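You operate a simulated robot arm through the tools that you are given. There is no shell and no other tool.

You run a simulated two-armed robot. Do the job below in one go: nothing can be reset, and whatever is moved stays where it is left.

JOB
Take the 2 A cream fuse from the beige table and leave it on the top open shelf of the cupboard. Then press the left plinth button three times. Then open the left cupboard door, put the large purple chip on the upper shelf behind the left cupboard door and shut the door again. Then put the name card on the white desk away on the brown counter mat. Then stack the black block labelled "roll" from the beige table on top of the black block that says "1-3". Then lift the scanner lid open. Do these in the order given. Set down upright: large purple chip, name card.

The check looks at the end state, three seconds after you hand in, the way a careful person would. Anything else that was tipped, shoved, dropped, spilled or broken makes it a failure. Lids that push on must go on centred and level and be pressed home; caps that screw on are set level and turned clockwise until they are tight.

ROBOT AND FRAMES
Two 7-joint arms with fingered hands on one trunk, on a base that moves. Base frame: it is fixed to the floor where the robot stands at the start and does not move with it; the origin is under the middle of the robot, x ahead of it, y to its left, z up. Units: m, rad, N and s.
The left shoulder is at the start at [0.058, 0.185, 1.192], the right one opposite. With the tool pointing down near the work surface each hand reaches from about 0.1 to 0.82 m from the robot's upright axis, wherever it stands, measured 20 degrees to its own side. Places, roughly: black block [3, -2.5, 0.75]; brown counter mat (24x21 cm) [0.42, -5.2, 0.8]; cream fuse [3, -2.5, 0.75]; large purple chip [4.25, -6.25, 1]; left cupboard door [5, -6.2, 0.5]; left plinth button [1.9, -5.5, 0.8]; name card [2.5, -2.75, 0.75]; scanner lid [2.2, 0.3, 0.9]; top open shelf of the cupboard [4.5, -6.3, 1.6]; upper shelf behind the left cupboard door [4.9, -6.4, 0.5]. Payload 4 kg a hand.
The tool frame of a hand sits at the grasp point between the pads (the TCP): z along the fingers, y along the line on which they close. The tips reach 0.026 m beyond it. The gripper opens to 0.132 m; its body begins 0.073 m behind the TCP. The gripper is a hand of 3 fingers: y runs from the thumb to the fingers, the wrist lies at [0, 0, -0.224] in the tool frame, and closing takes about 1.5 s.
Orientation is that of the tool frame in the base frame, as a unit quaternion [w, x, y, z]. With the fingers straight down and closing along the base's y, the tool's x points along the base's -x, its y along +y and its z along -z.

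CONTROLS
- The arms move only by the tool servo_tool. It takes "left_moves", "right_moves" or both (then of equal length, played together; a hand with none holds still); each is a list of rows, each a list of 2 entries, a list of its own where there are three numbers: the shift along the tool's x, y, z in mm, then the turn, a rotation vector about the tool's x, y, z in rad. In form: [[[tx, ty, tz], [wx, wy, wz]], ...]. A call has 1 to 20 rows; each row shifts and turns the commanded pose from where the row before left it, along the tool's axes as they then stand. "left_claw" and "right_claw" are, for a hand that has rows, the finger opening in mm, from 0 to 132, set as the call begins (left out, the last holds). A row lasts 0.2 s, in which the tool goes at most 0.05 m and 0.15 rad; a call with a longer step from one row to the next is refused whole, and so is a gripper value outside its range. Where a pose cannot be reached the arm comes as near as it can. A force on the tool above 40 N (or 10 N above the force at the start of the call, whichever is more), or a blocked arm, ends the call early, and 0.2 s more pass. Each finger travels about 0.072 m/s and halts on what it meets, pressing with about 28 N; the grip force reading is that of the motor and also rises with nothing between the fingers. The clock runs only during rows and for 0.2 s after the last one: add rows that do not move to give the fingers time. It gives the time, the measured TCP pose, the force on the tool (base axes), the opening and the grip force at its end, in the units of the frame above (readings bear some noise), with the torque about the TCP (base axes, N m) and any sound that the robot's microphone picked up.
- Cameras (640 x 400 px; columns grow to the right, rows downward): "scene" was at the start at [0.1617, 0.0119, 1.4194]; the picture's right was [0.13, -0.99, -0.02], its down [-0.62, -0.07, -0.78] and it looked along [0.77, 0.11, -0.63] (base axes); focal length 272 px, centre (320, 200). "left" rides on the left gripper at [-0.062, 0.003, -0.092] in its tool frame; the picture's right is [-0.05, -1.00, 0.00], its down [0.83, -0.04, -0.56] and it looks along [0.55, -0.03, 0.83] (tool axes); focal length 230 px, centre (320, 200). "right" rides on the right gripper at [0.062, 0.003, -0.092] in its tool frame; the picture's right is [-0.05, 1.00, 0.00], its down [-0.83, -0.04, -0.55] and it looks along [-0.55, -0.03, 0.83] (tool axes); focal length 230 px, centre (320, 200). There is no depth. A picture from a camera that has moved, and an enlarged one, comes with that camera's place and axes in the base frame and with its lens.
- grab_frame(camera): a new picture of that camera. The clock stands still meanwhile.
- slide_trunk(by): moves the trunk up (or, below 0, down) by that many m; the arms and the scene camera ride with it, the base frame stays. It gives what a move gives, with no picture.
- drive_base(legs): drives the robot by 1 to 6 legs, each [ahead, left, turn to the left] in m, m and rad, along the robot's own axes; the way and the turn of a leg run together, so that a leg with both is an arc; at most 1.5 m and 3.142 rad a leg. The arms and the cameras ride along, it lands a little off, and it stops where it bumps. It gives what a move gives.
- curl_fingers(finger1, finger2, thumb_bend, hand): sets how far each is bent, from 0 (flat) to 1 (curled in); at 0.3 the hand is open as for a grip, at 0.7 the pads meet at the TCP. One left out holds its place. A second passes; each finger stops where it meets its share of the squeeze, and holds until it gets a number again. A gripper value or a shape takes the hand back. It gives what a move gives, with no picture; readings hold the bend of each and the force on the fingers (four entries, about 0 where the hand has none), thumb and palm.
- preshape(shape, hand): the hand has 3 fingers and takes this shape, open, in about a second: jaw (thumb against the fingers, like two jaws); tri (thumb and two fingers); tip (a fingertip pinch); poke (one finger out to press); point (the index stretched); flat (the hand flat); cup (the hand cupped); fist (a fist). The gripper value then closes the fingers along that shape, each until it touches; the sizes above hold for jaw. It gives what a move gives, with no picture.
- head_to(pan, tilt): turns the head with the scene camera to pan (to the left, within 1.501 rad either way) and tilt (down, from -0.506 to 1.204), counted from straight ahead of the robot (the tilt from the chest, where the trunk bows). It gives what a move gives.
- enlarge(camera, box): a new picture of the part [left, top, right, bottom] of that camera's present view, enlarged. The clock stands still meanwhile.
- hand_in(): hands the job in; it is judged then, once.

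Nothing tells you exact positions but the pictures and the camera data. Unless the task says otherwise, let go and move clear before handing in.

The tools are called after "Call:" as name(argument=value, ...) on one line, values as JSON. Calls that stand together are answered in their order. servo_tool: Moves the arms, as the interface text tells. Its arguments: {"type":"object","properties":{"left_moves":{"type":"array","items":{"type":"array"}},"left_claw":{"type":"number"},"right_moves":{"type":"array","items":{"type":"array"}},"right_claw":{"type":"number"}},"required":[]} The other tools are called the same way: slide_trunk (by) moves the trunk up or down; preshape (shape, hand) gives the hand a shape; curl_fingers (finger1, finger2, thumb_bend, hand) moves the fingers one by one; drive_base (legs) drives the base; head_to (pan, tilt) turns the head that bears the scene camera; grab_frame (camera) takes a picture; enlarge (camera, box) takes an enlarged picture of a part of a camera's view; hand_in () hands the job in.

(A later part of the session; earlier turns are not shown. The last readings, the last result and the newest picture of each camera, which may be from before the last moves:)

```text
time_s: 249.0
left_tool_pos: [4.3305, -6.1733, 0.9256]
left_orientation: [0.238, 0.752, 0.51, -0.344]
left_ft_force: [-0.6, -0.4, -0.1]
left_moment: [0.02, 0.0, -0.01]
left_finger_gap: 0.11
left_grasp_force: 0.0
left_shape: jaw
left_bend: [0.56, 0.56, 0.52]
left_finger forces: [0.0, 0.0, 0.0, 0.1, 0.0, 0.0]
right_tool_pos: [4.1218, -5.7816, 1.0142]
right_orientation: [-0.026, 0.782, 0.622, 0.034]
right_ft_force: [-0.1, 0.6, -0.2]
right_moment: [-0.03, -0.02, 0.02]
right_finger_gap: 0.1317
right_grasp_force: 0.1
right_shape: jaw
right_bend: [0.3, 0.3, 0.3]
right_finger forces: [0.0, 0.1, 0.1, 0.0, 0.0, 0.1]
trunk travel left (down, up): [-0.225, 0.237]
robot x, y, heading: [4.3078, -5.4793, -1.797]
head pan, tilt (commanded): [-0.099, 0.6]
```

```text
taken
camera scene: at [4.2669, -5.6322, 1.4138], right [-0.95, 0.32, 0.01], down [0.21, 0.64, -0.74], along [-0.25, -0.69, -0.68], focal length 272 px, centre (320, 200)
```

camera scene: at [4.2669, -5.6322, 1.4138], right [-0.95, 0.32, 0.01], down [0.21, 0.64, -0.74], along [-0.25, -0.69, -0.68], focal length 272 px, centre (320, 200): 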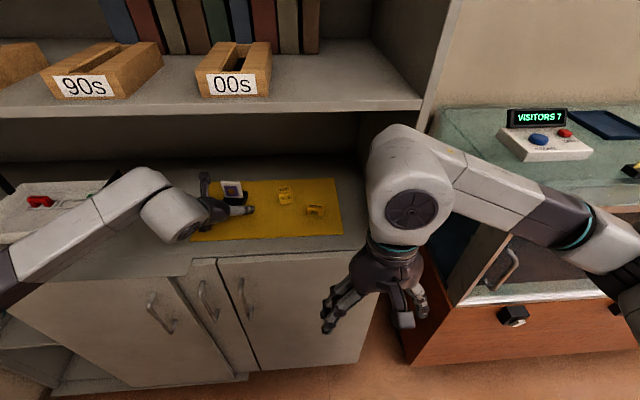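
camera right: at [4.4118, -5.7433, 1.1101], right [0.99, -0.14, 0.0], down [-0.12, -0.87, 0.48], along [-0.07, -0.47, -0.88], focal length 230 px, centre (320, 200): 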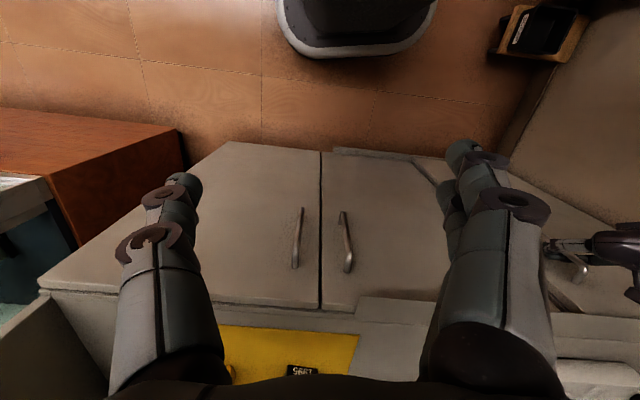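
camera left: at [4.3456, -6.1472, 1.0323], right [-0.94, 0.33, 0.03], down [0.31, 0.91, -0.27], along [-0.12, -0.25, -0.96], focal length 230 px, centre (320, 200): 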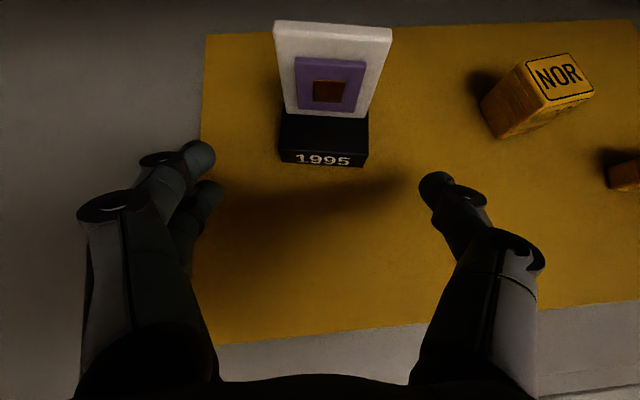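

The chip is aligned with the hand, plate plane ~83 mm ahead. Moving in so the fingers straddle the plate.

Call:
servo_tool(left_moves=[[[-13, 0.2, 16.3], [0, 0, 0]], [[-13, 0.2, 16.3], [0, 0, 0]], [[-13, 0.2, 16.3], [0, 0, 0]], [[-13, 0.2, 16.3], [0, 0, 0]], [[0, 0, 0], [0, 0, 0]]])

Call:
grab_frame(camera="left")

Call:
enlarge(camera="scene", box=[160, 150, 300, 240])

```text
time_s: 250.2
left_tool_pos: [4.3026, -6.2529, 0.9219]
left_orientation: [0.239, 0.751, 0.51, -0.344]
left_ft_force: [-1.0, 0.0, -0.3]
left_moment: [-0.03, 0.02, -0.02]
left_finger_gap: 0.1099
left_grasp_force: 0.1
left_shape: jaw
left_bend: [0.56, 0.56, 0.52]
left_finger forces: [0.0, 0.1, 0.1, 0.0, 0.0, 0.1]
right_tool_pos: [4.1218, -5.7815, 1.0147]
right_orientation: [-0.027, 0.782, 0.622, 0.033]
right_ft_force: [0.2, -0.4, -0.2]
right_moment: [0.01, -0.01, 0.04]
right_finger_gap: 0.132
right_grasp_force: 0.0
right_shape: jaw
right_bend: [0.3, 0.3, 0.3]
right_finger forces: [0.0, 0.0, 0.0, 0.1, 0.0, 0.0]
trunk travel left (down, up): [-0.225, 0.237]
robot x, y, heading: [4.3146, -5.4779, -1.796]
head pan, tilt (commanded): [-0.099, 0.6]
```

```text
taken
camera left: at [4.3168, -6.2261, 1.0281], right [-0.94, 0.33, 0.03], down [0.31, 0.91, -0.27], along [-0.12, -0.25, -0.96], focal length 230 px, centre (320, 200)
```

left: 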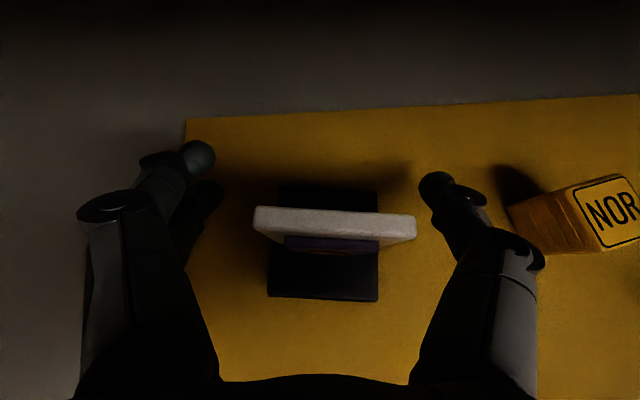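

```text
4.44 times, centred on (230, 195) of scene
camera zoom: at [4.2669, -5.6324, 1.4138], right [-0.95, 0.32, 0.01], down [0.21, 0.64, -0.74], along [-0.25, -0.69, -0.68], focal length 1209 px, centre (720, 222)
```

zoom: 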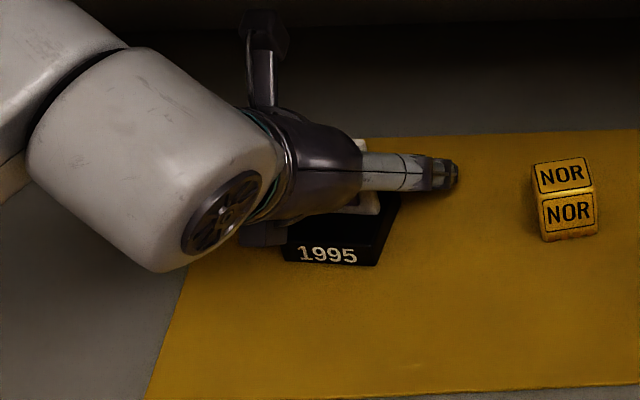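

The plate is slightly to the right and ~8 mm nearer than the tool point. I'll correct that and close gently.

Call:
servo_tool(left_moves=[[[5.2, -5, -6], [0, 0, 0]], [[0, 0, 0], [0, 0, 0]], [[0, 0, 0], [0, 0, 0]], [[0, 0, 0], [0, 0, 0]], [[0, 0, 0], [0, 0, 0]], [[0, 0, 0], [0, 0, 0]], [[0, 0, 0], [0, 0, 0]]], left_claw=50)

Call:
grab_frame(camera="left")

Call:
enlarge(camera="scene", box=[160, 150, 300, 240])

```text
time_s: 251.8
left_tool_pos: [4.3007, -6.2443, 0.9206]
left_orientation: [0.238, 0.752, 0.51, -0.343]
left_ft_force: [0.3, -0.4, 1.2]
left_moment: [-0.02, -0.04, 0.02]
left_finger_gap: 0.0512
left_grasp_force: 0.0
left_shape: jaw
left_bend: [0.73, 0.73, 0.7]
left_finger forces: [0.0, 1.2, 0.0, 0.0, 0.3, 0.0]
right_tool_pos: [4.1205, -5.7827, 1.0136]
right_orientation: [-0.028, 0.782, 0.622, 0.034]
right_ft_force: [-0.5, 0.5, 0.1]
right_moment: [0.02, 0.02, 0.0]
right_finger_gap: 0.1319
right_grasp_force: 0.2
right_shape: jaw
right_bend: [0.3, 0.3, 0.3]
right_finger forces: [0.0, 0.0, 0.0, 0.1, 0.0, 0.0]
trunk travel left (down, up): [-0.225, 0.237]
robot x, y, heading: [4.3162, -5.483, -1.798]
head pan, tilt (commanded): [-0.099, 0.6]
```

```text
taken
camera left: at [4.3146, -6.2167, 1.0277], right [-0.94, 0.33, 0.03], down [0.31, 0.91, -0.27], along [-0.12, -0.25, -0.96], focal length 230 px, centre (320, 200)
```

left: 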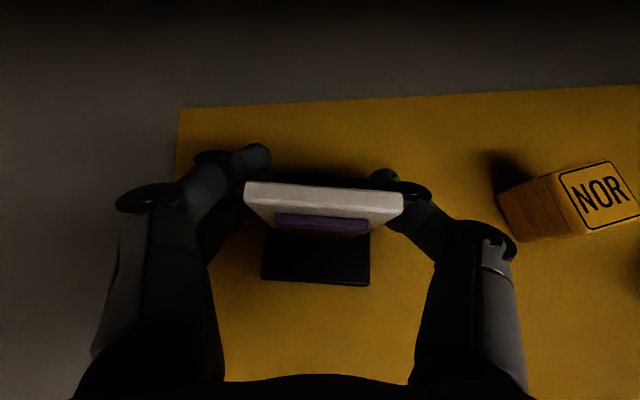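

```text
4.44 times, centred on (230, 195) of scene
camera zoom: at [4.2667, -5.6328, 1.4137], right [-0.95, 0.32, 0.01], down [0.21, 0.65, -0.74], along [-0.25, -0.69, -0.68], focal length 1209 px, centre (720, 222)
```

zoom: 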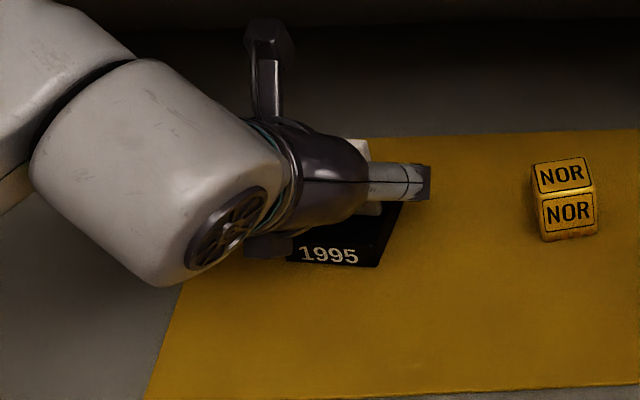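

The fingers are just touching at a 51 mm gap. I'll close further and see whether they hold the plate.

Call:
servo_tool(left_moves=[[[0, 0, 0], [0, 0, 0]], [[0, 0, 0], [0, 0, 0]], [[0, 0, 0], [0, 0, 0]], [[0, 0, 0], [0, 0, 0]]], left_claw=38)

Call:
grab_frame(camera="left")

Call:
enlarge(camera="scene", box=[160, 150, 300, 240])

```text
time_s: 252.8
left_tool_pos: [4.3008, -6.2448, 0.921]
left_orientation: [0.239, 0.751, 0.511, -0.344]
left_ft_force: [2.3, -0.6, 2.7]
left_moment: [0.15, -0.02, -0.1]
left_finger_gap: 0.0322
left_grasp_force: 28.6
left_shape: jaw
left_bend: [0.73, 0.74, 0.7]
left_finger forces: [11.2, 14.6, 0.0, 0.0, 25.0, 0.0]
right_tool_pos: [4.1221, -5.7817, 1.0132]
right_orientation: [-0.027, 0.782, 0.622, 0.033]
right_ft_force: [-0.3, 0.2, 0.0]
right_moment: [0.0, 0.01, -0.02]
right_finger_gap: 0.1321
right_grasp_force: 0.1
right_shape: jaw
right_bend: [0.3, 0.3, 0.3]
right_finger forces: [0.0, 0.0, 0.0, 0.0, 0.1, 0.0]
trunk travel left (down, up): [-0.225, 0.237]
robot x, y, heading: [4.3084, -5.4791, -1.802]
head pan, tilt (commanded): [-0.099, 0.6]
```

```text
taken
camera left: at [4.3151, -6.2166, 1.0283], right [-0.94, 0.33, 0.03], down [0.31, 0.91, -0.27], along [-0.12, -0.25, -0.96], focal length 230 px, centre (320, 200)
```

left: 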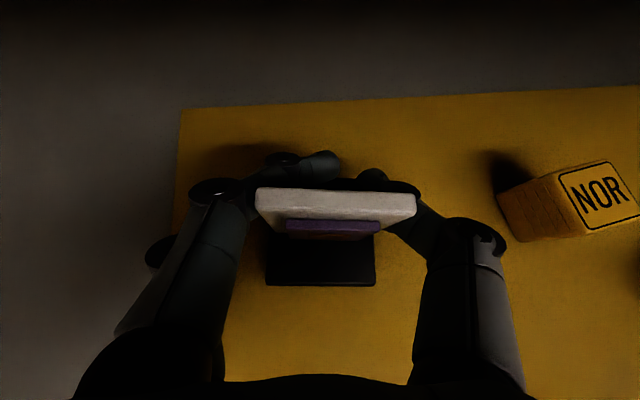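

```text
4.44 times, centred on (230, 195) of scene
camera zoom: at [4.2669, -5.6325, 1.4138], right [-0.95, 0.32, 0.01], down [0.21, 0.64, -0.74], along [-0.25, -0.69, -0.68], focal length 1209 px, centre (720, 222)
```

zoom: 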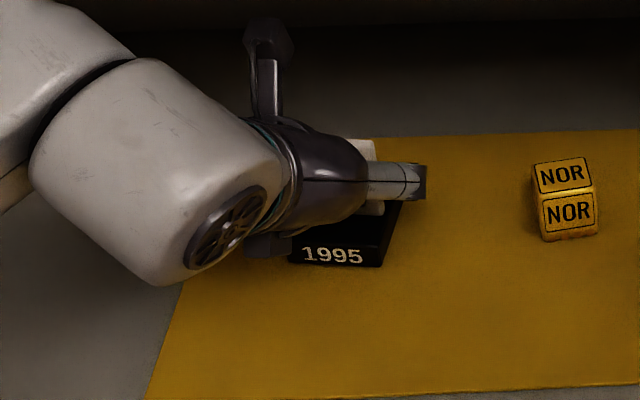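

The fingertips passed behind the plate, so the hand is ~16 mm too deep. I'll open, come back 16 mm and close again for a proper pad grip.

Call:
servo_tool(left_moves=[[[0, 0, 0], [0, 0, 0]], [[0, 0, 0], [0, 0, 0]], [[0, 0, 0], [0, 0, 0]], [[0, 0, 0], [0, 0, 0]], [[0, 0, 0], [0, 0, 0]], [[5, -2, -6], [0, 0, 0]], [[5, -2, -6], [0, 0, 0]], [[0, 0, 0], [0, 0, 0]]], left_claw=90)

Call:
grab_frame(camera="left")

```text
time_s: 254.6
left_tool_pos: [4.3012, -6.228, 0.9206]
left_orientation: [0.24, 0.751, 0.511, -0.343]
left_ft_force: [0.0, -0.8, -0.2]
left_moment: [-0.01, -0.04, 0.01]
left_finger_gap: 0.0898
left_grasp_force: 0.1
left_shape: jaw
left_bend: [0.69, 0.69, 0.66]
left_finger forces: [0.0, 0.1, 0.0, 0.0, 0.0, 0.0]
right_tool_pos: [4.1219, -5.7825, 1.0129]
right_orientation: [-0.026, 0.782, 0.622, 0.034]
right_ft_force: [0.0, 0.5, -0.2]
right_moment: [-0.02, 0.03, 0.01]
right_finger_gap: 0.132
right_grasp_force: 0.1
right_shape: jaw
right_bend: [0.3, 0.3, 0.3]
right_finger forces: [0.0, 0.0, 0.1, 0.1, 0.0, 0.1]
trunk travel left (down, up): [-0.225, 0.237]
robot x, y, heading: [4.3091, -5.4797, -1.801]
head pan, tilt (commanded): [-0.099, 0.6]
```

```text
taken
camera left: at [4.3168, -6.2007, 1.0277], right [-0.94, 0.33, 0.03], down [0.31, 0.91, -0.27], along [-0.12, -0.24, -0.96], focal length 230 px, centre (320, 200)
```

left: 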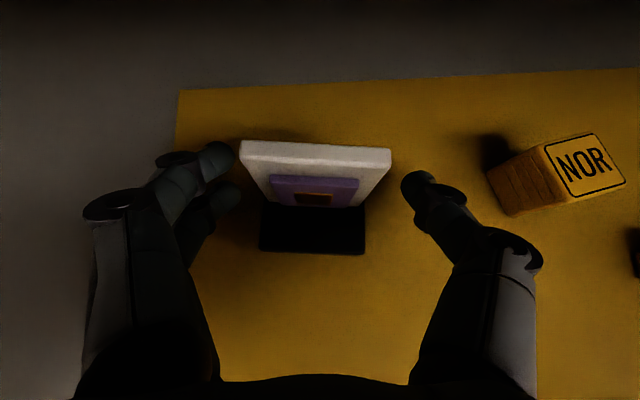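

Now the plate plane lies within the pads' reach and is centred. Closing.

Call:
servo_tool(left_moves=[[[0, 0, 0], [0, 0, 0]], [[0, 0, 0], [0, 0, 0]], [[0, 0, 0], [0, 0, 0]], [[0, 0, 0], [0, 0, 0]], [[0, 0, 0], [0, 0, 0]]], left_claw=35)

Call:
grab_frame(camera="left")

Call:
enlarge(camera="scene", box=[160, 150, 300, 240])

```text
time_s: 255.8
left_tool_pos: [4.3012, -6.2275, 0.9225]
left_orientation: [0.239, 0.751, 0.51, -0.344]
left_ft_force: [-1.4, -1.8, 4.1]
left_moment: [0.05, 0.07, 0.04]
left_finger_gap: 0.0398
left_grasp_force: 28.3
left_shape: jaw
left_bend: [0.74, 0.74, 0.72]
left_finger forces: [11.4, 14.1, 0.0, 0.0, 25.7, 0.0]
right_tool_pos: [4.1211, -5.7818, 1.0139]
right_orientation: [-0.026, 0.782, 0.622, 0.034]
right_ft_force: [0.7, 0.3, -0.1]
right_moment: [0.0, -0.01, -0.03]
right_finger_gap: 0.132
right_grasp_force: 0.2
right_shape: jaw
right_bend: [0.3, 0.3, 0.3]
right_finger forces: [0.0, 0.1, 0.0, 0.0, 0.1, 0.0]
trunk travel left (down, up): [-0.225, 0.237]
robot x, y, heading: [4.3051, -5.4801, -1.799]
head pan, tilt (commanded): [-0.099, 0.6]
```

```text
taken
camera left: at [4.3164, -6.2006, 1.029], right [-0.94, 0.33, 0.03], down [0.31, 0.91, -0.27], along [-0.12, -0.25, -0.96], focal length 230 px, centre (320, 200)
```

left: 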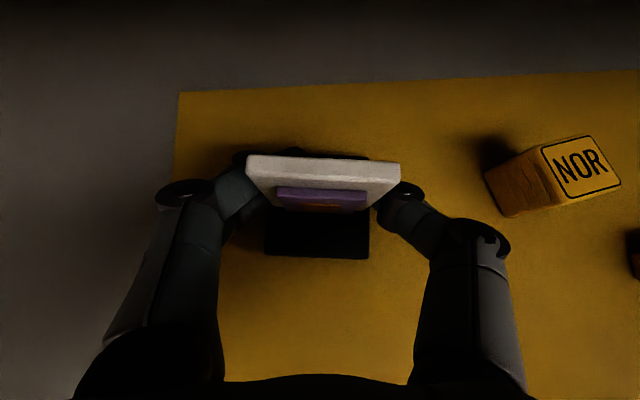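

```text
4.44 times, centred on (230, 195) of scene
camera zoom: at [4.2664, -5.6326, 1.4137], right [-0.95, 0.32, 0.01], down [0.21, 0.64, -0.74], along [-0.25, -0.69, -0.68], focal length 1209 px, centre (720, 222)
```

zoom: 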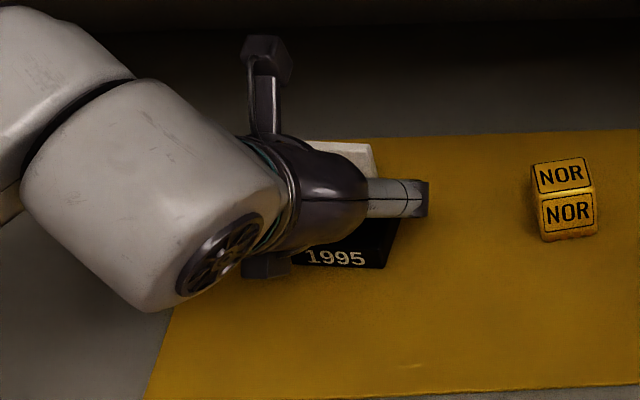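

The fingers are still wrapping partly behind the plate. I'll open once more, come back another 10 mm so the fingertips themselves meet the plate's edges, and close.

Call:
servo_tool(left_moves=[[[0, 0, 0], [0, 0, 0]], [[0, 0, 0], [0, 0, 0]], [[0, 0, 0], [0, 0, 0]], [[0, 0, 0], [0, 0, 0]], [[6.5, -1, -7.6], [0, 0, 0]], [[0, 0, 0], [0, 0, 0]]], left_claw=90)

Call:
servo_tool(left_moves=[[[0, 0, 0], [0, 0, 0]], [[0, 0, 0], [0, 0, 0]], [[0, 0, 0], [0, 0, 0]], [[0, 0, 0], [0, 0, 0]], [[0, 0, 0], [0, 0, 0]]], left_claw=35)

Call:
grab_frame(camera="left")

Call:
enlarge(camera="scene", box=[160, 150, 300, 240])

```text
time_s: 257.2
left_tool_pos: [4.3046, -6.2192, 0.9206]
left_orientation: [0.239, 0.751, 0.511, -0.343]
left_ft_force: [-0.5, -0.3, 0.2]
left_moment: [0.01, -0.01, 0.0]
left_finger_gap: 0.0897
left_grasp_force: 0.1
left_shape: jaw
left_bend: [0.69, 0.69, 0.66]
left_finger forces: [0.0, 0.0, 0.0, 0.0, 0.0, 0.1]
right_tool_pos: [4.1212, -5.7827, 1.0138]
right_orientation: [-0.028, 0.782, 0.622, 0.034]
right_ft_force: [-0.3, 0.3, -0.1]
right_moment: [0.01, 0.0, 0.01]
right_finger_gap: 0.132
right_grasp_force: 0.1
right_shape: jaw
right_bend: [0.3, 0.3, 0.3]
right_finger forces: [0.0, 0.0, 0.0, 0.0, 0.1, 0.1]
trunk travel left (down, up): [-0.225, 0.237]
robot x, y, heading: [4.3104, -5.48, -1.8]
head pan, tilt (commanded): [-0.099, 0.6]
```

```text
time_s: 258.4
left_tool_pos: [4.3045, -6.2191, 0.9213]
left_orientation: [0.239, 0.751, 0.51, -0.344]
left_ft_force: [-0.2, -0.2, 0.3]
left_moment: [0.0, -0.02, -0.03]
left_finger_gap: 0.0465
left_grasp_force: 28.0
left_shape: jaw
left_bend: [0.74, 0.74, 0.7]
left_finger forces: [10.9, 13.4, 0.1, 0.1, 25.5, 0.0]
right_tool_pos: [4.1212, -5.7813, 1.0133]
right_orientation: [-0.026, 0.782, 0.622, 0.033]
right_ft_force: [-0.1, -0.3, -0.9]
right_moment: [0.02, 0.03, -0.03]
right_finger_gap: 0.1316
right_grasp_force: 0.0
right_shape: jaw
right_bend: [0.3, 0.3, 0.3]
right_finger forces: [0.1, 0.0, 0.0, 0.1, 0.1, 0.0]
trunk travel left (down, up): [-0.225, 0.237]
robot x, y, heading: [4.3116, -5.4803, -1.793]
head pan, tilt (commanded): [-0.099, 0.6]
```

```text
taken
camera left: at [4.3189, -6.1912, 1.0279], right [-0.94, 0.33, 0.03], down [0.31, 0.91, -0.27], along [-0.12, -0.25, -0.96], focal length 230 px, centre (320, 200)
```

left: 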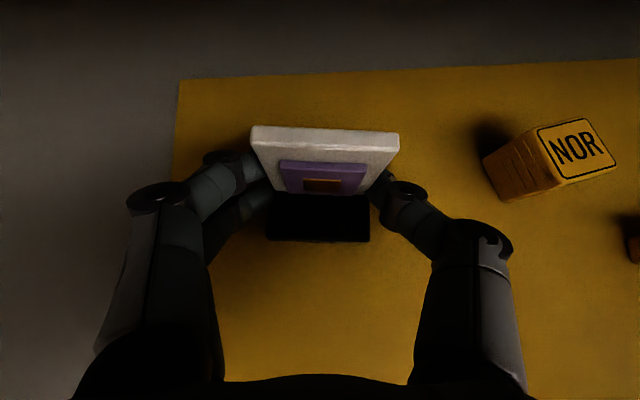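

```text
4.44 times, centred on (230, 195) of scene
camera zoom: at [4.2666, -5.6327, 1.4137], right [-0.95, 0.32, 0.01], down [0.21, 0.64, -0.74], along [-0.25, -0.69, -0.68], focal length 1209 px, centre (720, 222)
```

zoom: 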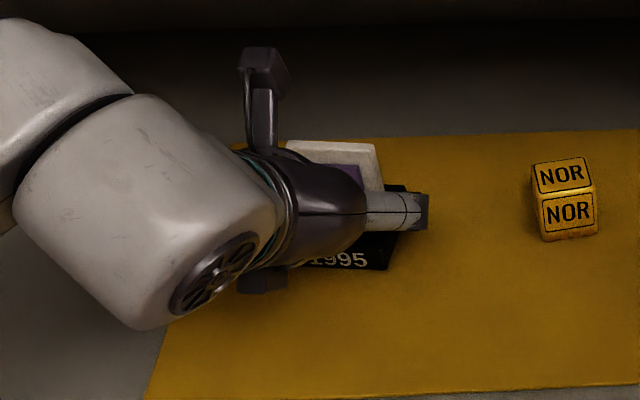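

Better: 46.5 mm gap, firm grip, low side load. I'll lift 20 mm and see whether the stand comes up level with it.

Call:
servo_tool(left_moves=[[[-3.8, 0, -3.3], [0, 0, 0]], [[-3.8, 0, -3.3], [0, 0, 0]], [[-3.8, 0, -3.3], [0, 0, 0]], [[-3.8, 0, -3.3], [0, 0, 0]], [[0, 0, 0], [0, 0, 0]]])

Call:
grab_frame(camera="left")

Call:
enlarge(camera="scene", box=[160, 150, 300, 240])

```text
time_s: 259.6
left_tool_pos: [4.305, -6.2197, 0.9417]
left_orientation: [0.238, 0.752, 0.51, -0.343]
left_ft_force: [0.3, 0.5, -1.8]
left_moment: [0.0, -0.03, 0.01]
left_finger_gap: 0.0422
left_grasp_force: 27.9
left_shape: jaw
left_bend: [0.76, 0.73, 0.7]
left_finger forces: [6.8, 17.4, 0.0, 0.0, 23.6, 0.0]
right_tool_pos: [4.1218, -5.7823, 1.0135]
right_orientation: [-0.026, 0.782, 0.622, 0.034]
right_ft_force: [0.2, 0.3, -0.5]
right_moment: [0.03, 0.02, -0.02]
right_finger_gap: 0.1319
right_grasp_force: 0.0
right_shape: jaw
right_bend: [0.3, 0.3, 0.3]
right_finger forces: [0.0, 0.0, 0.0, 0.0, 0.1, 0.1]
trunk travel left (down, up): [-0.225, 0.237]
robot x, y, heading: [4.3078, -5.4797, -1.796]
head pan, tilt (commanded): [-0.099, 0.6]
```

```text
taken
camera left: at [4.3187, -6.1916, 1.0479], right [-0.94, 0.33, 0.03], down [0.31, 0.91, -0.27], along [-0.12, -0.25, -0.96], focal length 230 px, centre (320, 200)
```

left: 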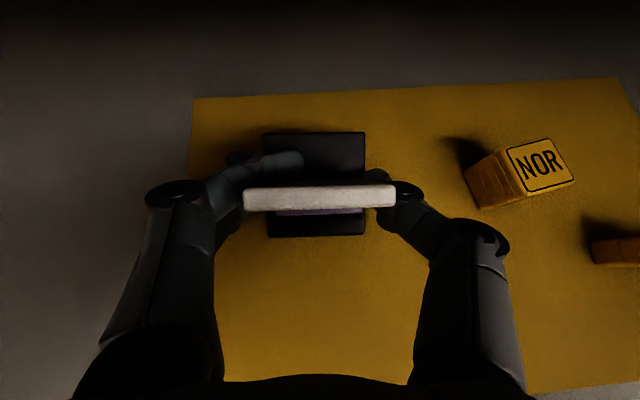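

```text
4.44 times, centred on (230, 195) of scene
camera zoom: at [4.2665, -5.633, 1.4136], right [-0.95, 0.32, 0.01], down [0.21, 0.65, -0.74], along [-0.25, -0.69, -0.68], focal length 1209 px, centre (720, 222)
```

zoom: 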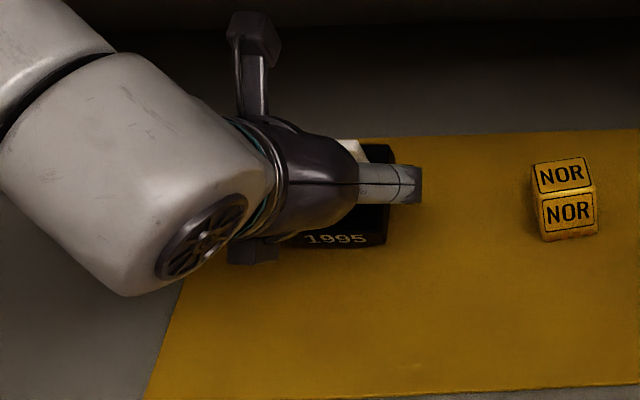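

The chip is lifted; it has pivoted slightly (its top toward me), which the shelf surface can straighten on setting down. I'll lift a little more and drive straight back out of the shelf.

Call:
servo_tool(left_moves=[[[-5.7, 0, -4.9], [0, 0, 0]], [[-5.7, 0, -4.9], [0, 0, 0]], [[-5.7, 0, -4.9], [0, 0, 0]], [[-5.7, 0, -4.9], [0, 0, 0]], [[0, 0, 0], [0, 0, 0]]])

Call:
drive_base(legs=[[-0.4, 0, 0]])

Call:
grab_frame(camera="left")

Call:
grab_frame(camera="scene")

```text
time_s: 260.8
left_tool_pos: [4.3045, -6.2178, 0.9715]
left_orientation: [0.238, 0.752, 0.51, -0.344]
left_ft_force: [0.3, 1.0, -1.6]
left_moment: [0.02, 0.02, 0.01]
left_finger_gap: 0.0422
left_grasp_force: 28.1
left_shape: jaw
left_bend: [0.76, 0.73, 0.7]
left_finger forces: [6.8, 17.3, 0.1, 0.0, 23.6, 0.1]
right_tool_pos: [4.1218, -5.7817, 1.0124]
right_orientation: [-0.027, 0.782, 0.622, 0.035]
right_ft_force: [0.6, -0.3, -0.7]
right_moment: [0.03, 0.01, -0.04]
right_finger_gap: 0.1318
right_grasp_force: 0.1
right_shape: jaw
right_bend: [0.3, 0.3, 0.3]
right_finger forces: [0.1, 0.1, 0.1, 0.0, 0.0, 0.0]
trunk travel left (down, up): [-0.225, 0.237]
robot x, y, heading: [4.3066, -5.4824, -1.798]
head pan, tilt (commanded): [-0.099, 0.6]
```

```text
time_s: 263.3
left_tool_pos: [4.391, -5.8349, 0.9708]
left_orientation: [0.237, 0.753, 0.508, -0.344]
left_ft_force: [0.9, 0.5, -1.7]
left_moment: [0.05, -0.02, 0.02]
left_finger_gap: 0.0422
left_grasp_force: 27.8
left_shape: jaw
left_bend: [0.76, 0.73, 0.7]
left_finger forces: [6.8, 17.3, 0.0, 0.0, 23.5, 0.0]
right_tool_pos: [4.2111, -5.3979, 1.0126]
right_orientation: [-0.027, 0.784, 0.62, 0.034]
right_ft_force: [0.3, -0.3, -0.1]
right_moment: [0.0, -0.01, -0.04]
right_finger_gap: 0.1319
right_grasp_force: 0.0
right_shape: jaw
right_bend: [0.3, 0.3, 0.3]
right_finger forces: [0.1, 0.0, 0.0, 0.0, 0.1, 0.0]
trunk travel left (down, up): [-0.225, 0.237]
robot x, y, heading: [4.3977, -5.0995, -1.805]
head pan, tilt (commanded): [-0.099, 0.6]
```

```text
taken
camera left: at [4.4051, -5.8079, 1.078], right [-0.94, 0.34, 0.03], down [0.32, 0.91, -0.27], along [-0.12, -0.24, -0.96], focal length 230 px, centre (320, 200)
```

left: 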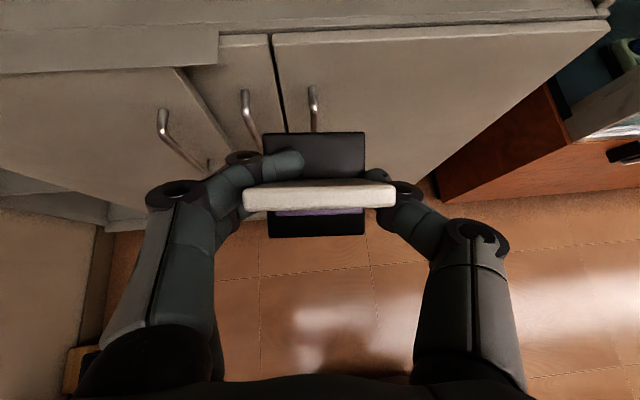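

```text
taken
camera scene: at [4.3559, -5.2494, 1.4136], right [-0.95, 0.33, 0.01], down [0.21, 0.64, -0.74], along [-0.25, -0.69, -0.68], focal length 272 px, centre (320, 200)
```

scene: 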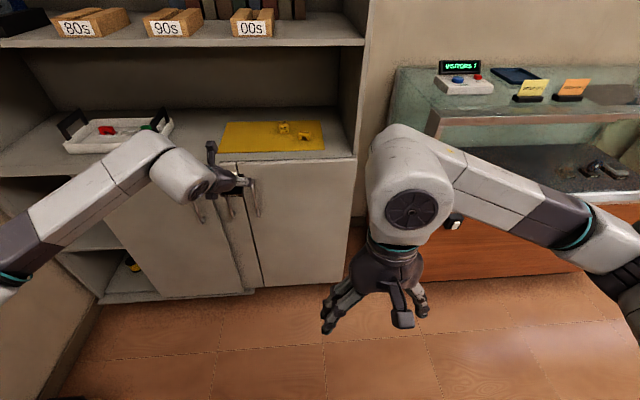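

The chip hangs safely. I'll lower the hand to about z = 0.66 here in free space, then move the base toward the opening.

Call:
servo_tool(left_moves=[[[19.6, 0, 17], [0, 0, 0]], [[19.6, 0, 17], [0, 0, 0]], [[19.6, 0, 17], [0, 0, 0]], [[19.6, 0, 17], [0, 0, 0]], [[19.6, 0, 17], [0, 0, 0]], [[19.6, 0, 17], [0, 0, 0]], [[19.6, 0, 17], [0, 0, 0]], [[19.6, 0, 17], [0, 0, 0]], [[19.6, 0, 17], [0, 0, 0]], [[19.6, 0, 17], [0, 0, 0]], [[19.6, 0, 17], [0, 0, 0]], [[19.6, 0, 17], [0, 0, 0]], [[0, 0, 0], [0, 0, 0]]])

Call:
head_to(pan=0.4, tilt=0.6)

Call:
grab_frame(camera="scene")

```text
time_s: 266.1
left_tool_pos: [4.3926, -5.8378, 0.6589]
left_orientation: [0.238, 0.753, 0.509, -0.343]
left_ft_force: [0.6, 0.4, -0.4]
left_moment: [0.01, 0.01, 0.01]
left_finger_gap: 0.042
left_grasp_force: 28.0
left_shape: jaw
left_bend: [0.76, 0.73, 0.7]
left_finger forces: [6.4, 17.2, 0.0, 0.1, 23.3, 0.0]
right_tool_pos: [4.2105, -5.398, 1.0142]
right_orientation: [-0.026, 0.784, 0.62, 0.033]
right_ft_force: [-0.2, 0.4, 0.6]
right_moment: [-0.02, 0.0, 0.01]
right_finger_gap: 0.1321
right_grasp_force: 0.1
right_shape: jaw
right_bend: [0.3, 0.3, 0.3]
right_finger forces: [0.0, 0.1, 0.1, 0.0, 0.1, 0.0]
trunk travel left (down, up): [-0.225, 0.237]
robot x, y, heading: [4.3997, -5.096, -1.804]
head pan, tilt (commanded): [-0.099, 0.6]
```

```text
time_s: 267.0
left_tool_pos: [4.3925, -5.8378, 0.6588]
left_orientation: [0.238, 0.753, 0.508, -0.344]
left_ft_force: [0.6, 0.7, -0.7]
left_moment: [0.04, 0.02, -0.02]
left_finger_gap: 0.0419
left_grasp_force: 28.1
left_shape: jaw
left_bend: [0.76, 0.73, 0.7]
left_finger forces: [6.4, 17.3, 0.1, 0.0, 23.3, 0.0]
right_tool_pos: [4.21, -5.3977, 1.0135]
right_orientation: [-0.027, 0.784, 0.62, 0.034]
right_ft_force: [-1.3, -0.2, 0.4]
right_moment: [-0.02, 0.0, 0.02]
right_finger_gap: 0.1317
right_grasp_force: 0.0
right_shape: jaw
right_bend: [0.3, 0.3, 0.3]
right_finger forces: [0.0, 0.1, 0.0, 0.1, 0.0, 0.0]
trunk travel left (down, up): [-0.225, 0.237]
robot x, y, heading: [4.4018, -5.094, -1.805]
head pan, tilt (commanded): [0.4, 0.6]
```

```text
taken
camera scene: at [4.3993, -5.2533, 1.4146], right [-0.99, -0.16, -0.06], down [-0.07, 0.67, -0.74], along [0.16, -0.73, -0.67], focal length 272 px, centre (320, 200)
```

scene: 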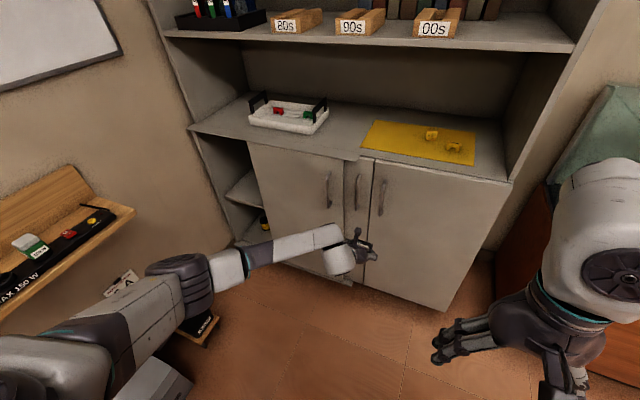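

The opening spans roughly ec 6.17–6.45 with the upper shelf at z≈0.51. I'll turn 0.6 rad left so the elbow stays out of the wall shelf's way, and drive diagonally to an approach point in front of the opening.

Call:
drive_base(legs=[[0, 0, 0.6], [0.4, -0.03, 0]])

Call:
head_to(pan=0.1, tilt=0.8)

Call:
grab_frame(camera="scene")

Call:
grab_frame(camera="left")

```text
time_s: 271.1
left_tool_pos: [4.9195, -6.1085, 0.6599]
left_orientation: [0.327, 0.573, 0.705, -0.259]
left_ft_force: [1.0, -0.5, -0.8]
left_moment: [0.0, -0.01, 0.01]
left_finger_gap: 0.0419
left_grasp_force: 27.7
left_shape: jaw
left_bend: [0.76, 0.73, 0.7]
left_finger forces: [6.1, 17.4, 0.0, 0.1, 23.3, 0.0]
right_tool_pos: [4.5224, -5.8458, 1.0132]
right_orientation: [-0.036, 0.57, 0.821, 0.025]
right_ft_force: [-0.5, -0.1, 0.8]
right_moment: [0.02, 0.0, 0.0]
right_finger_gap: 0.1319
right_grasp_force: 0.1
right_shape: jaw
right_bend: [0.3, 0.3, 0.3]
right_finger forces: [0.0, 0.1, 0.0, 0.0, 0.0, 0.1]
trunk travel left (down, up): [-0.225, 0.237]
robot x, y, heading: [4.5173, -5.4872, -1.215]
head pan, tilt (commanded): [0.4, 0.6]
```

```text
time_s: 271.9
left_tool_pos: [4.9204, -6.1081, 0.6598]
left_orientation: [0.327, 0.573, 0.705, -0.26]
left_ft_force: [-0.3, 0.8, -1.0]
left_moment: [0.03, 0.0, 0.0]
left_finger_gap: 0.042
left_grasp_force: 28.4
left_shape: jaw
left_bend: [0.76, 0.73, 0.7]
left_finger forces: [6.2, 17.4, 0.1, 0.0, 23.4, 0.0]
right_tool_pos: [4.5226, -5.8455, 1.0134]
right_orientation: [-0.035, 0.57, 0.821, 0.024]
right_ft_force: [0.2, 0.0, -0.3]
right_moment: [0.01, 0.01, -0.01]
right_finger_gap: 0.132
right_grasp_force: 0.0
right_shape: jaw
right_bend: [0.3, 0.3, 0.3]
right_finger forces: [0.0, 0.0, 0.1, 0.0, 0.0, 0.1]
trunk travel left (down, up): [-0.225, 0.237]
robot x, y, heading: [4.5118, -5.4863, -1.216]
head pan, tilt (commanded): [0.099, 0.799]
```

```text
taken
camera scene: at [4.5741, -5.6251, 1.3981], right [-0.9, -0.44, -0.01], down [-0.35, 0.73, -0.59], along [0.27, -0.52, -0.81], focal length 272 px, centre (320, 200)
```

scene: 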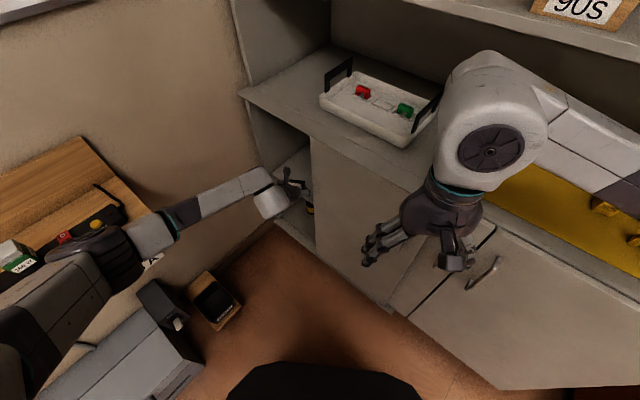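

```text
taken
camera left: at [4.9165, -6.0788, 0.7662], right [-0.97, -0.24, 0.03], down [-0.24, 0.93, -0.27], along [0.04, -0.27, -0.96], focal length 230 px, centre (320, 200)
```

left: 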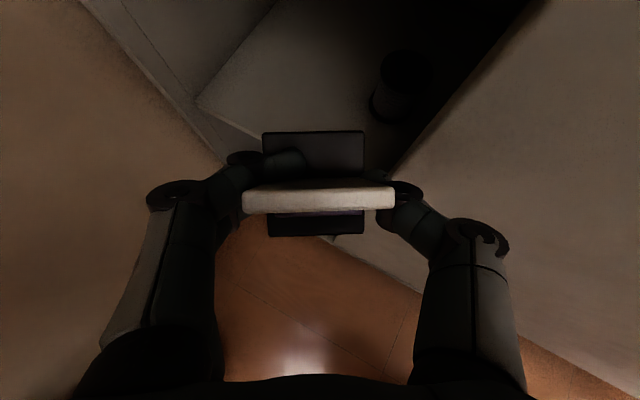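

There's a dark cylindrical thing on that shelf at the right-rear. I'll enlarge to see it clearly before going in.

Call:
enlarge(camera="left", box=[180, 0, 500, 200])

Call:
enlarge(camera="scene", box=[240, 100, 360, 250])

```text
2.00 times, centred on (340, 100) of left
camera zoom: at [4.9165, -6.0788, 0.7662], right [-0.97, -0.24, 0.03], down [-0.24, 0.93, -0.27], along [0.04, -0.27, -0.96], focal length 460 px, centre (280, 400)
```

zoom: 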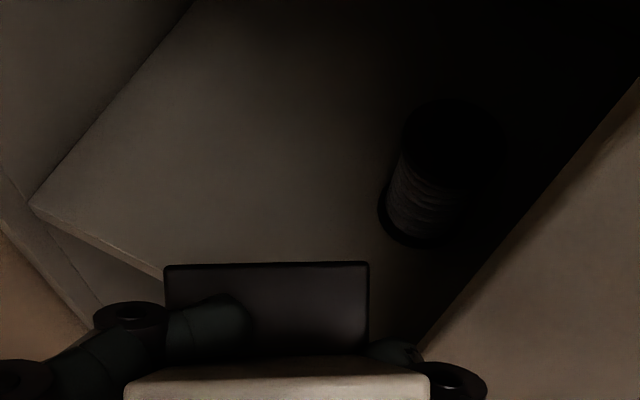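

```text
2.67 times, centred on (300, 175) of scene
camera zoom: at [4.5741, -5.6251, 1.3981], right [-0.9, -0.44, -0.01], down [-0.35, 0.73, -0.59], along [0.27, -0.52, -0.81], focal length 725 px, centre (373, 267)
```

zoom: 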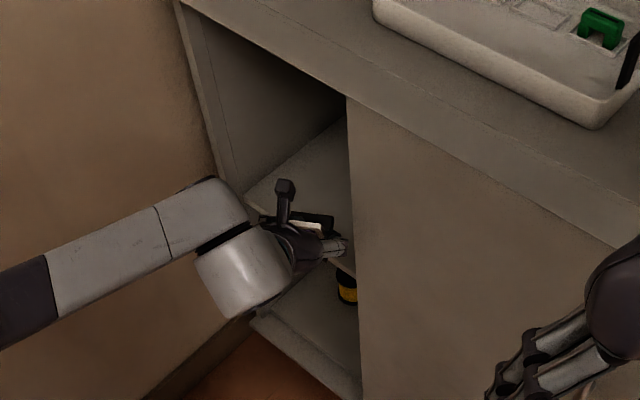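

It's a wire spool at about ec 6.2, nc −4.98, so I'll set the chip left of it, around ec 6.33, nc −4.93. Shift the hand 25 mm left to clear the door's edge, then drive in part-way and check.

Call:
servo_tool(left_moves=[[[0, 12, 0], [0, 0, 0]], [[0, 13, 0], [0, 0, 0]], [[0, 0, 0], [0, 0, 0]]])

Call:
drive_base(legs=[[0.1, 0, 0]])

Call:
enlarge(camera="left", box=[80, 0, 560, 300])

Call:
enlarge(camera="scene", box=[180, 80, 380, 280])

```text
time_s: 272.8
left_tool_pos: [4.9427, -6.1045, 0.6593]
left_orientation: [0.328, 0.573, 0.705, -0.26]
left_ft_force: [-0.3, 0.2, -0.8]
left_moment: [0.01, 0.03, 0.03]
left_finger_gap: 0.0418
left_grasp_force: 27.7
left_shape: jaw
left_bend: [0.76, 0.73, 0.7]
left_finger forces: [6.1, 17.3, 0.0, 0.0, 23.3, 0.0]
right_tool_pos: [4.5224, -5.8437, 1.0124]
right_orientation: [-0.036, 0.569, 0.821, 0.025]
right_ft_force: [-0.1, 0.0, 0.0]
right_moment: [0.0, -0.02, 0.0]
right_finger_gap: 0.132
right_grasp_force: 0.1
right_shape: jaw
right_bend: [0.3, 0.3, 0.3]
right_finger forces: [0.0, 0.0, 0.1, 0.0, 0.0, 0.0]
trunk travel left (down, up): [-0.225, 0.237]
robot x, y, heading: [4.5133, -5.4911, -1.213]
head pan, tilt (commanded): [0.099, 0.799]
```

```text
time_s: 273.9
left_tool_pos: [4.9787, -6.1988, 0.6606]
left_orientation: [0.327, 0.572, 0.706, -0.26]
left_ft_force: [0.1, -0.2, -1.6]
left_moment: [0.0, 0.02, -0.02]
left_finger_gap: 0.042
left_grasp_force: 28.7
left_shape: jaw
left_bend: [0.76, 0.73, 0.7]
left_finger forces: [6.2, 17.3, 0.1, 0.0, 23.3, 0.1]
right_tool_pos: [4.5594, -5.9408, 1.013]
right_orientation: [-0.036, 0.57, 0.821, 0.025]
right_ft_force: [0.8, 0.5, 0.0]
right_moment: [0.01, 0.0, 0.01]
right_finger_gap: 0.1319
right_grasp_force: 0.0
right_shape: jaw
right_bend: [0.3, 0.3, 0.3]
right_finger forces: [0.0, 0.0, 0.0, 0.0, 0.0, 0.1]
trunk travel left (down, up): [-0.225, 0.237]
robot x, y, heading: [4.5508, -5.5834, -1.215]
head pan, tilt (commanded): [0.099, 0.799]
```

```text
1.33 times, centred on (320, 150) of left
camera zoom: at [4.9761, -6.1686, 0.7661], right [-0.97, -0.24, 0.03], down [-0.24, 0.93, -0.27], along [0.04, -0.27, -0.96], focal length 307 px, centre (320, 267)
```

zoom: 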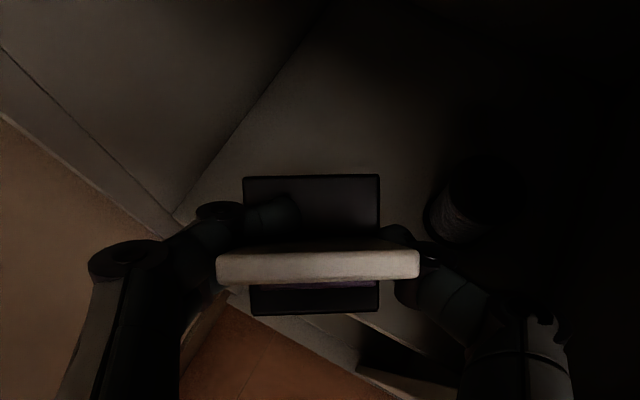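

```text
2.00 times, centred on (280, 180) of scene
camera zoom: at [4.6096, -5.7208, 1.398], right [-0.9, -0.44, -0.01], down [-0.35, 0.73, -0.59], along [0.27, -0.52, -0.81], focal length 544 px, centre (400, 240)
```

zoom: 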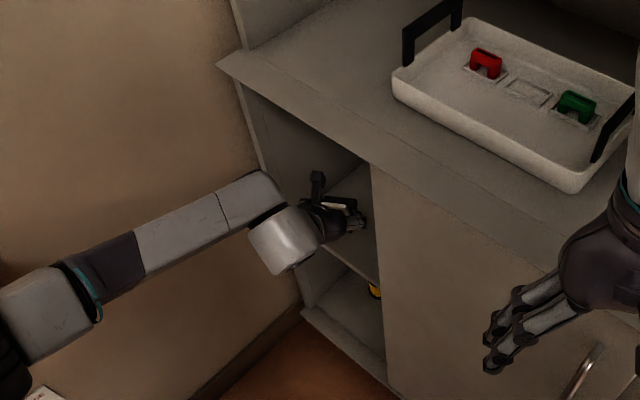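

Clear on both sides. Driving in 70 mm more, to be over the shelf.

Call:
drive_base(legs=[[0.075, 0, 0]])

Call:
servo_tool(left_moves=[[[15, 0, 13], [0, 0, 0]], [[15, 0, 13], [0, 0, 0]], [[11.3, 0, 9.8], [0, 0, 0]], [[7.6, 0, 6.5], [0, 0, 0]], [[0, 0, 0], [0, 0, 0]]])

Call:
enlarge(camera="left", box=[80, 0, 560, 300])

Call:
enlarge(camera="scene", box=[220, 100, 360, 240])

```text
time_s: 275.0
left_tool_pos: [4.9994, -6.2625, 0.6611]
left_orientation: [0.328, 0.573, 0.705, -0.261]
left_ft_force: [0.4, 0.1, -1.5]
left_moment: [0.01, 0.02, 0.03]
left_finger_gap: 0.0419
left_grasp_force: 27.7
left_shape: jaw
left_bend: [0.76, 0.73, 0.7]
left_finger forces: [6.1, 17.3, 0.0, 0.0, 23.3, 0.0]
right_tool_pos: [4.5796, -5.9924, 1.0061]
right_orientation: [-0.043, 0.56, 0.827, 0.024]
right_ft_force: [0.1, -0.1, -0.7]
right_moment: [0.03, 0.0, 0.0]
right_finger_gap: 0.1321
right_grasp_force: 0.1
right_shape: jaw
right_bend: [0.3, 0.3, 0.3]
right_finger forces: [0.1, 0.0, 0.0, 0.0, 0.0, 0.0]
trunk travel left (down, up): [-0.225, 0.237]
robot x, y, heading: [4.5737, -5.6452, -1.218]
head pan, tilt (commanded): [0.099, 0.799]
stopped in leg 1: the robot was blocked; the commanded pose is now the measured one
```

```text
time_s: 276.2
left_tool_pos: [5.0006, -6.2637, 0.5957]
left_orientation: [0.328, 0.573, 0.704, -0.261]
left_ft_force: [0.0, 0.1, -0.4]
left_moment: [0.04, -0.01, 0.0]
left_finger_gap: 0.0418
left_grasp_force: 28.8
left_shape: jaw
left_bend: [0.77, 0.73, 0.7]
left_finger forces: [6.0, 17.3, 0.0, 0.0, 23.1, 0.1]
right_tool_pos: [4.5788, -5.9929, 1.0054]
right_orientation: [-0.043, 0.561, 0.827, 0.024]
right_ft_force: [-0.5, -0.4, -0.3]
right_moment: [0.0, 0.01, 0.01]
right_finger_gap: 0.1317
right_grasp_force: 0.0
right_shape: jaw
right_bend: [0.3, 0.3, 0.3]
right_finger forces: [0.1, 0.0, 0.1, 0.0, 0.0, 0.0]
trunk travel left (down, up): [-0.225, 0.237]
robot x, y, heading: [4.5732, -5.6488, -1.222]
head pan, tilt (commanded): [0.099, 0.799]
```

```text
1.33 times, centred on (320, 150) of left
camera zoom: at [4.9976, -6.2339, 0.7028], right [-0.97, -0.24, 0.03], down [-0.24, 0.93, -0.27], along [0.04, -0.27, -0.96], focal length 307 px, centre (320, 267)
```

zoom: 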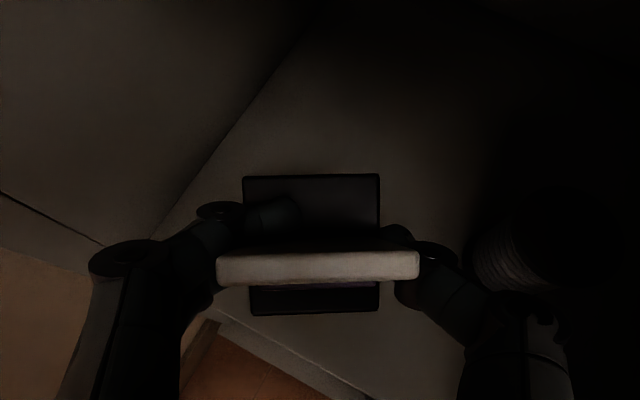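

```text
2.86 times, centred on (290, 170) of scene
camera zoom: at [4.633, -5.7825, 1.3982], right [-0.9, -0.44, -0.01], down [-0.35, 0.73, -0.59], along [0.27, -0.52, -0.81], focal length 777 px, centre (406, 286)
```

zoom: 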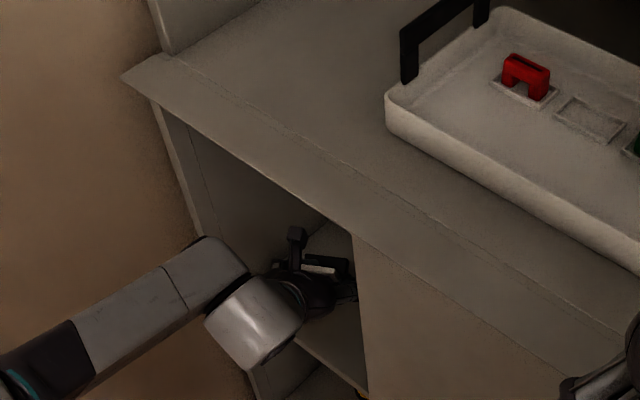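

The base reported a bump, and the right hand was pushed slightly. I'll look at the whole scene to see what the right arm touches.

Call:
grab_frame(camera="scene")

Call:
head_to(pan=-0.8, tilt=0.6)

Call:
grab_frame(camera="scene")

Call:
grab_frame(camera="right")

```text
taken
camera scene: at [4.633, -5.7825, 1.3982], right [-0.9, -0.44, -0.01], down [-0.35, 0.73, -0.59], along [0.27, -0.52, -0.81], focal length 272 px, centre (320, 200)
```

scene: 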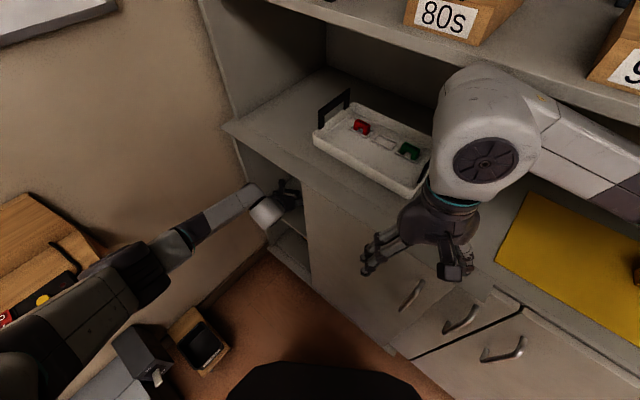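

```text
time_s: 277.4
left_tool_pos: [5.0002, -6.2638, 0.5959]
left_orientation: [0.327, 0.574, 0.704, -0.261]
left_ft_force: [-0.3, -0.2, -1.4]
left_moment: [0.0, -0.01, -0.03]
left_finger_gap: 0.0417
left_grasp_force: 27.8
left_shape: jaw
left_bend: [0.77, 0.73, 0.7]
left_finger forces: [6.0, 17.3, 0.1, 0.1, 23.2, 0.0]
right_tool_pos: [4.5792, -5.9933, 1.0076]
right_orientation: [-0.043, 0.562, 0.826, 0.024]
right_ft_force: [-0.4, -0.1, -0.3]
right_moment: [-0.04, -0.03, 0.01]
right_finger_gap: 0.1322
right_grasp_force: 0.1
right_shape: jaw
right_bend: [0.3, 0.3, 0.3]
right_finger forces: [0.0, 0.1, 0.1, 0.1, 0.0, 0.0]
trunk travel left (down, up): [-0.225, 0.237]
robot x, y, heading: [4.5759, -5.6478, -1.219]
head pan, tilt (commanded): [-0.799, 0.6]
```

```text
taken
camera scene: at [4.5606, -5.7921, 1.4176], right [-0.9, 0.42, 0.1], down [0.2, 0.62, -0.76], along [-0.39, -0.66, -0.64], focal length 272 px, centre (320, 200)
```

scene: 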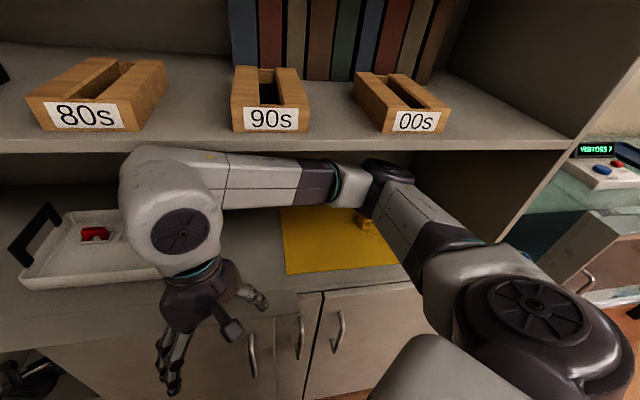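

```text
taken
camera right: at [4.5633, -5.9427, 1.1049], right [0.95, 0.32, -0.01], down [0.29, -0.83, 0.47], along [0.14, -0.45, -0.88], focal length 230 px, centre (320, 200)
```

right: 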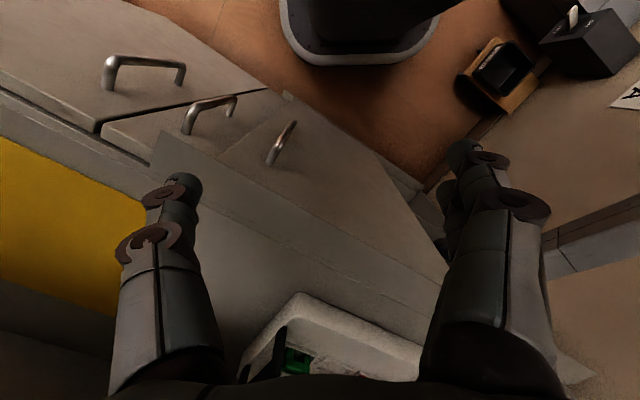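

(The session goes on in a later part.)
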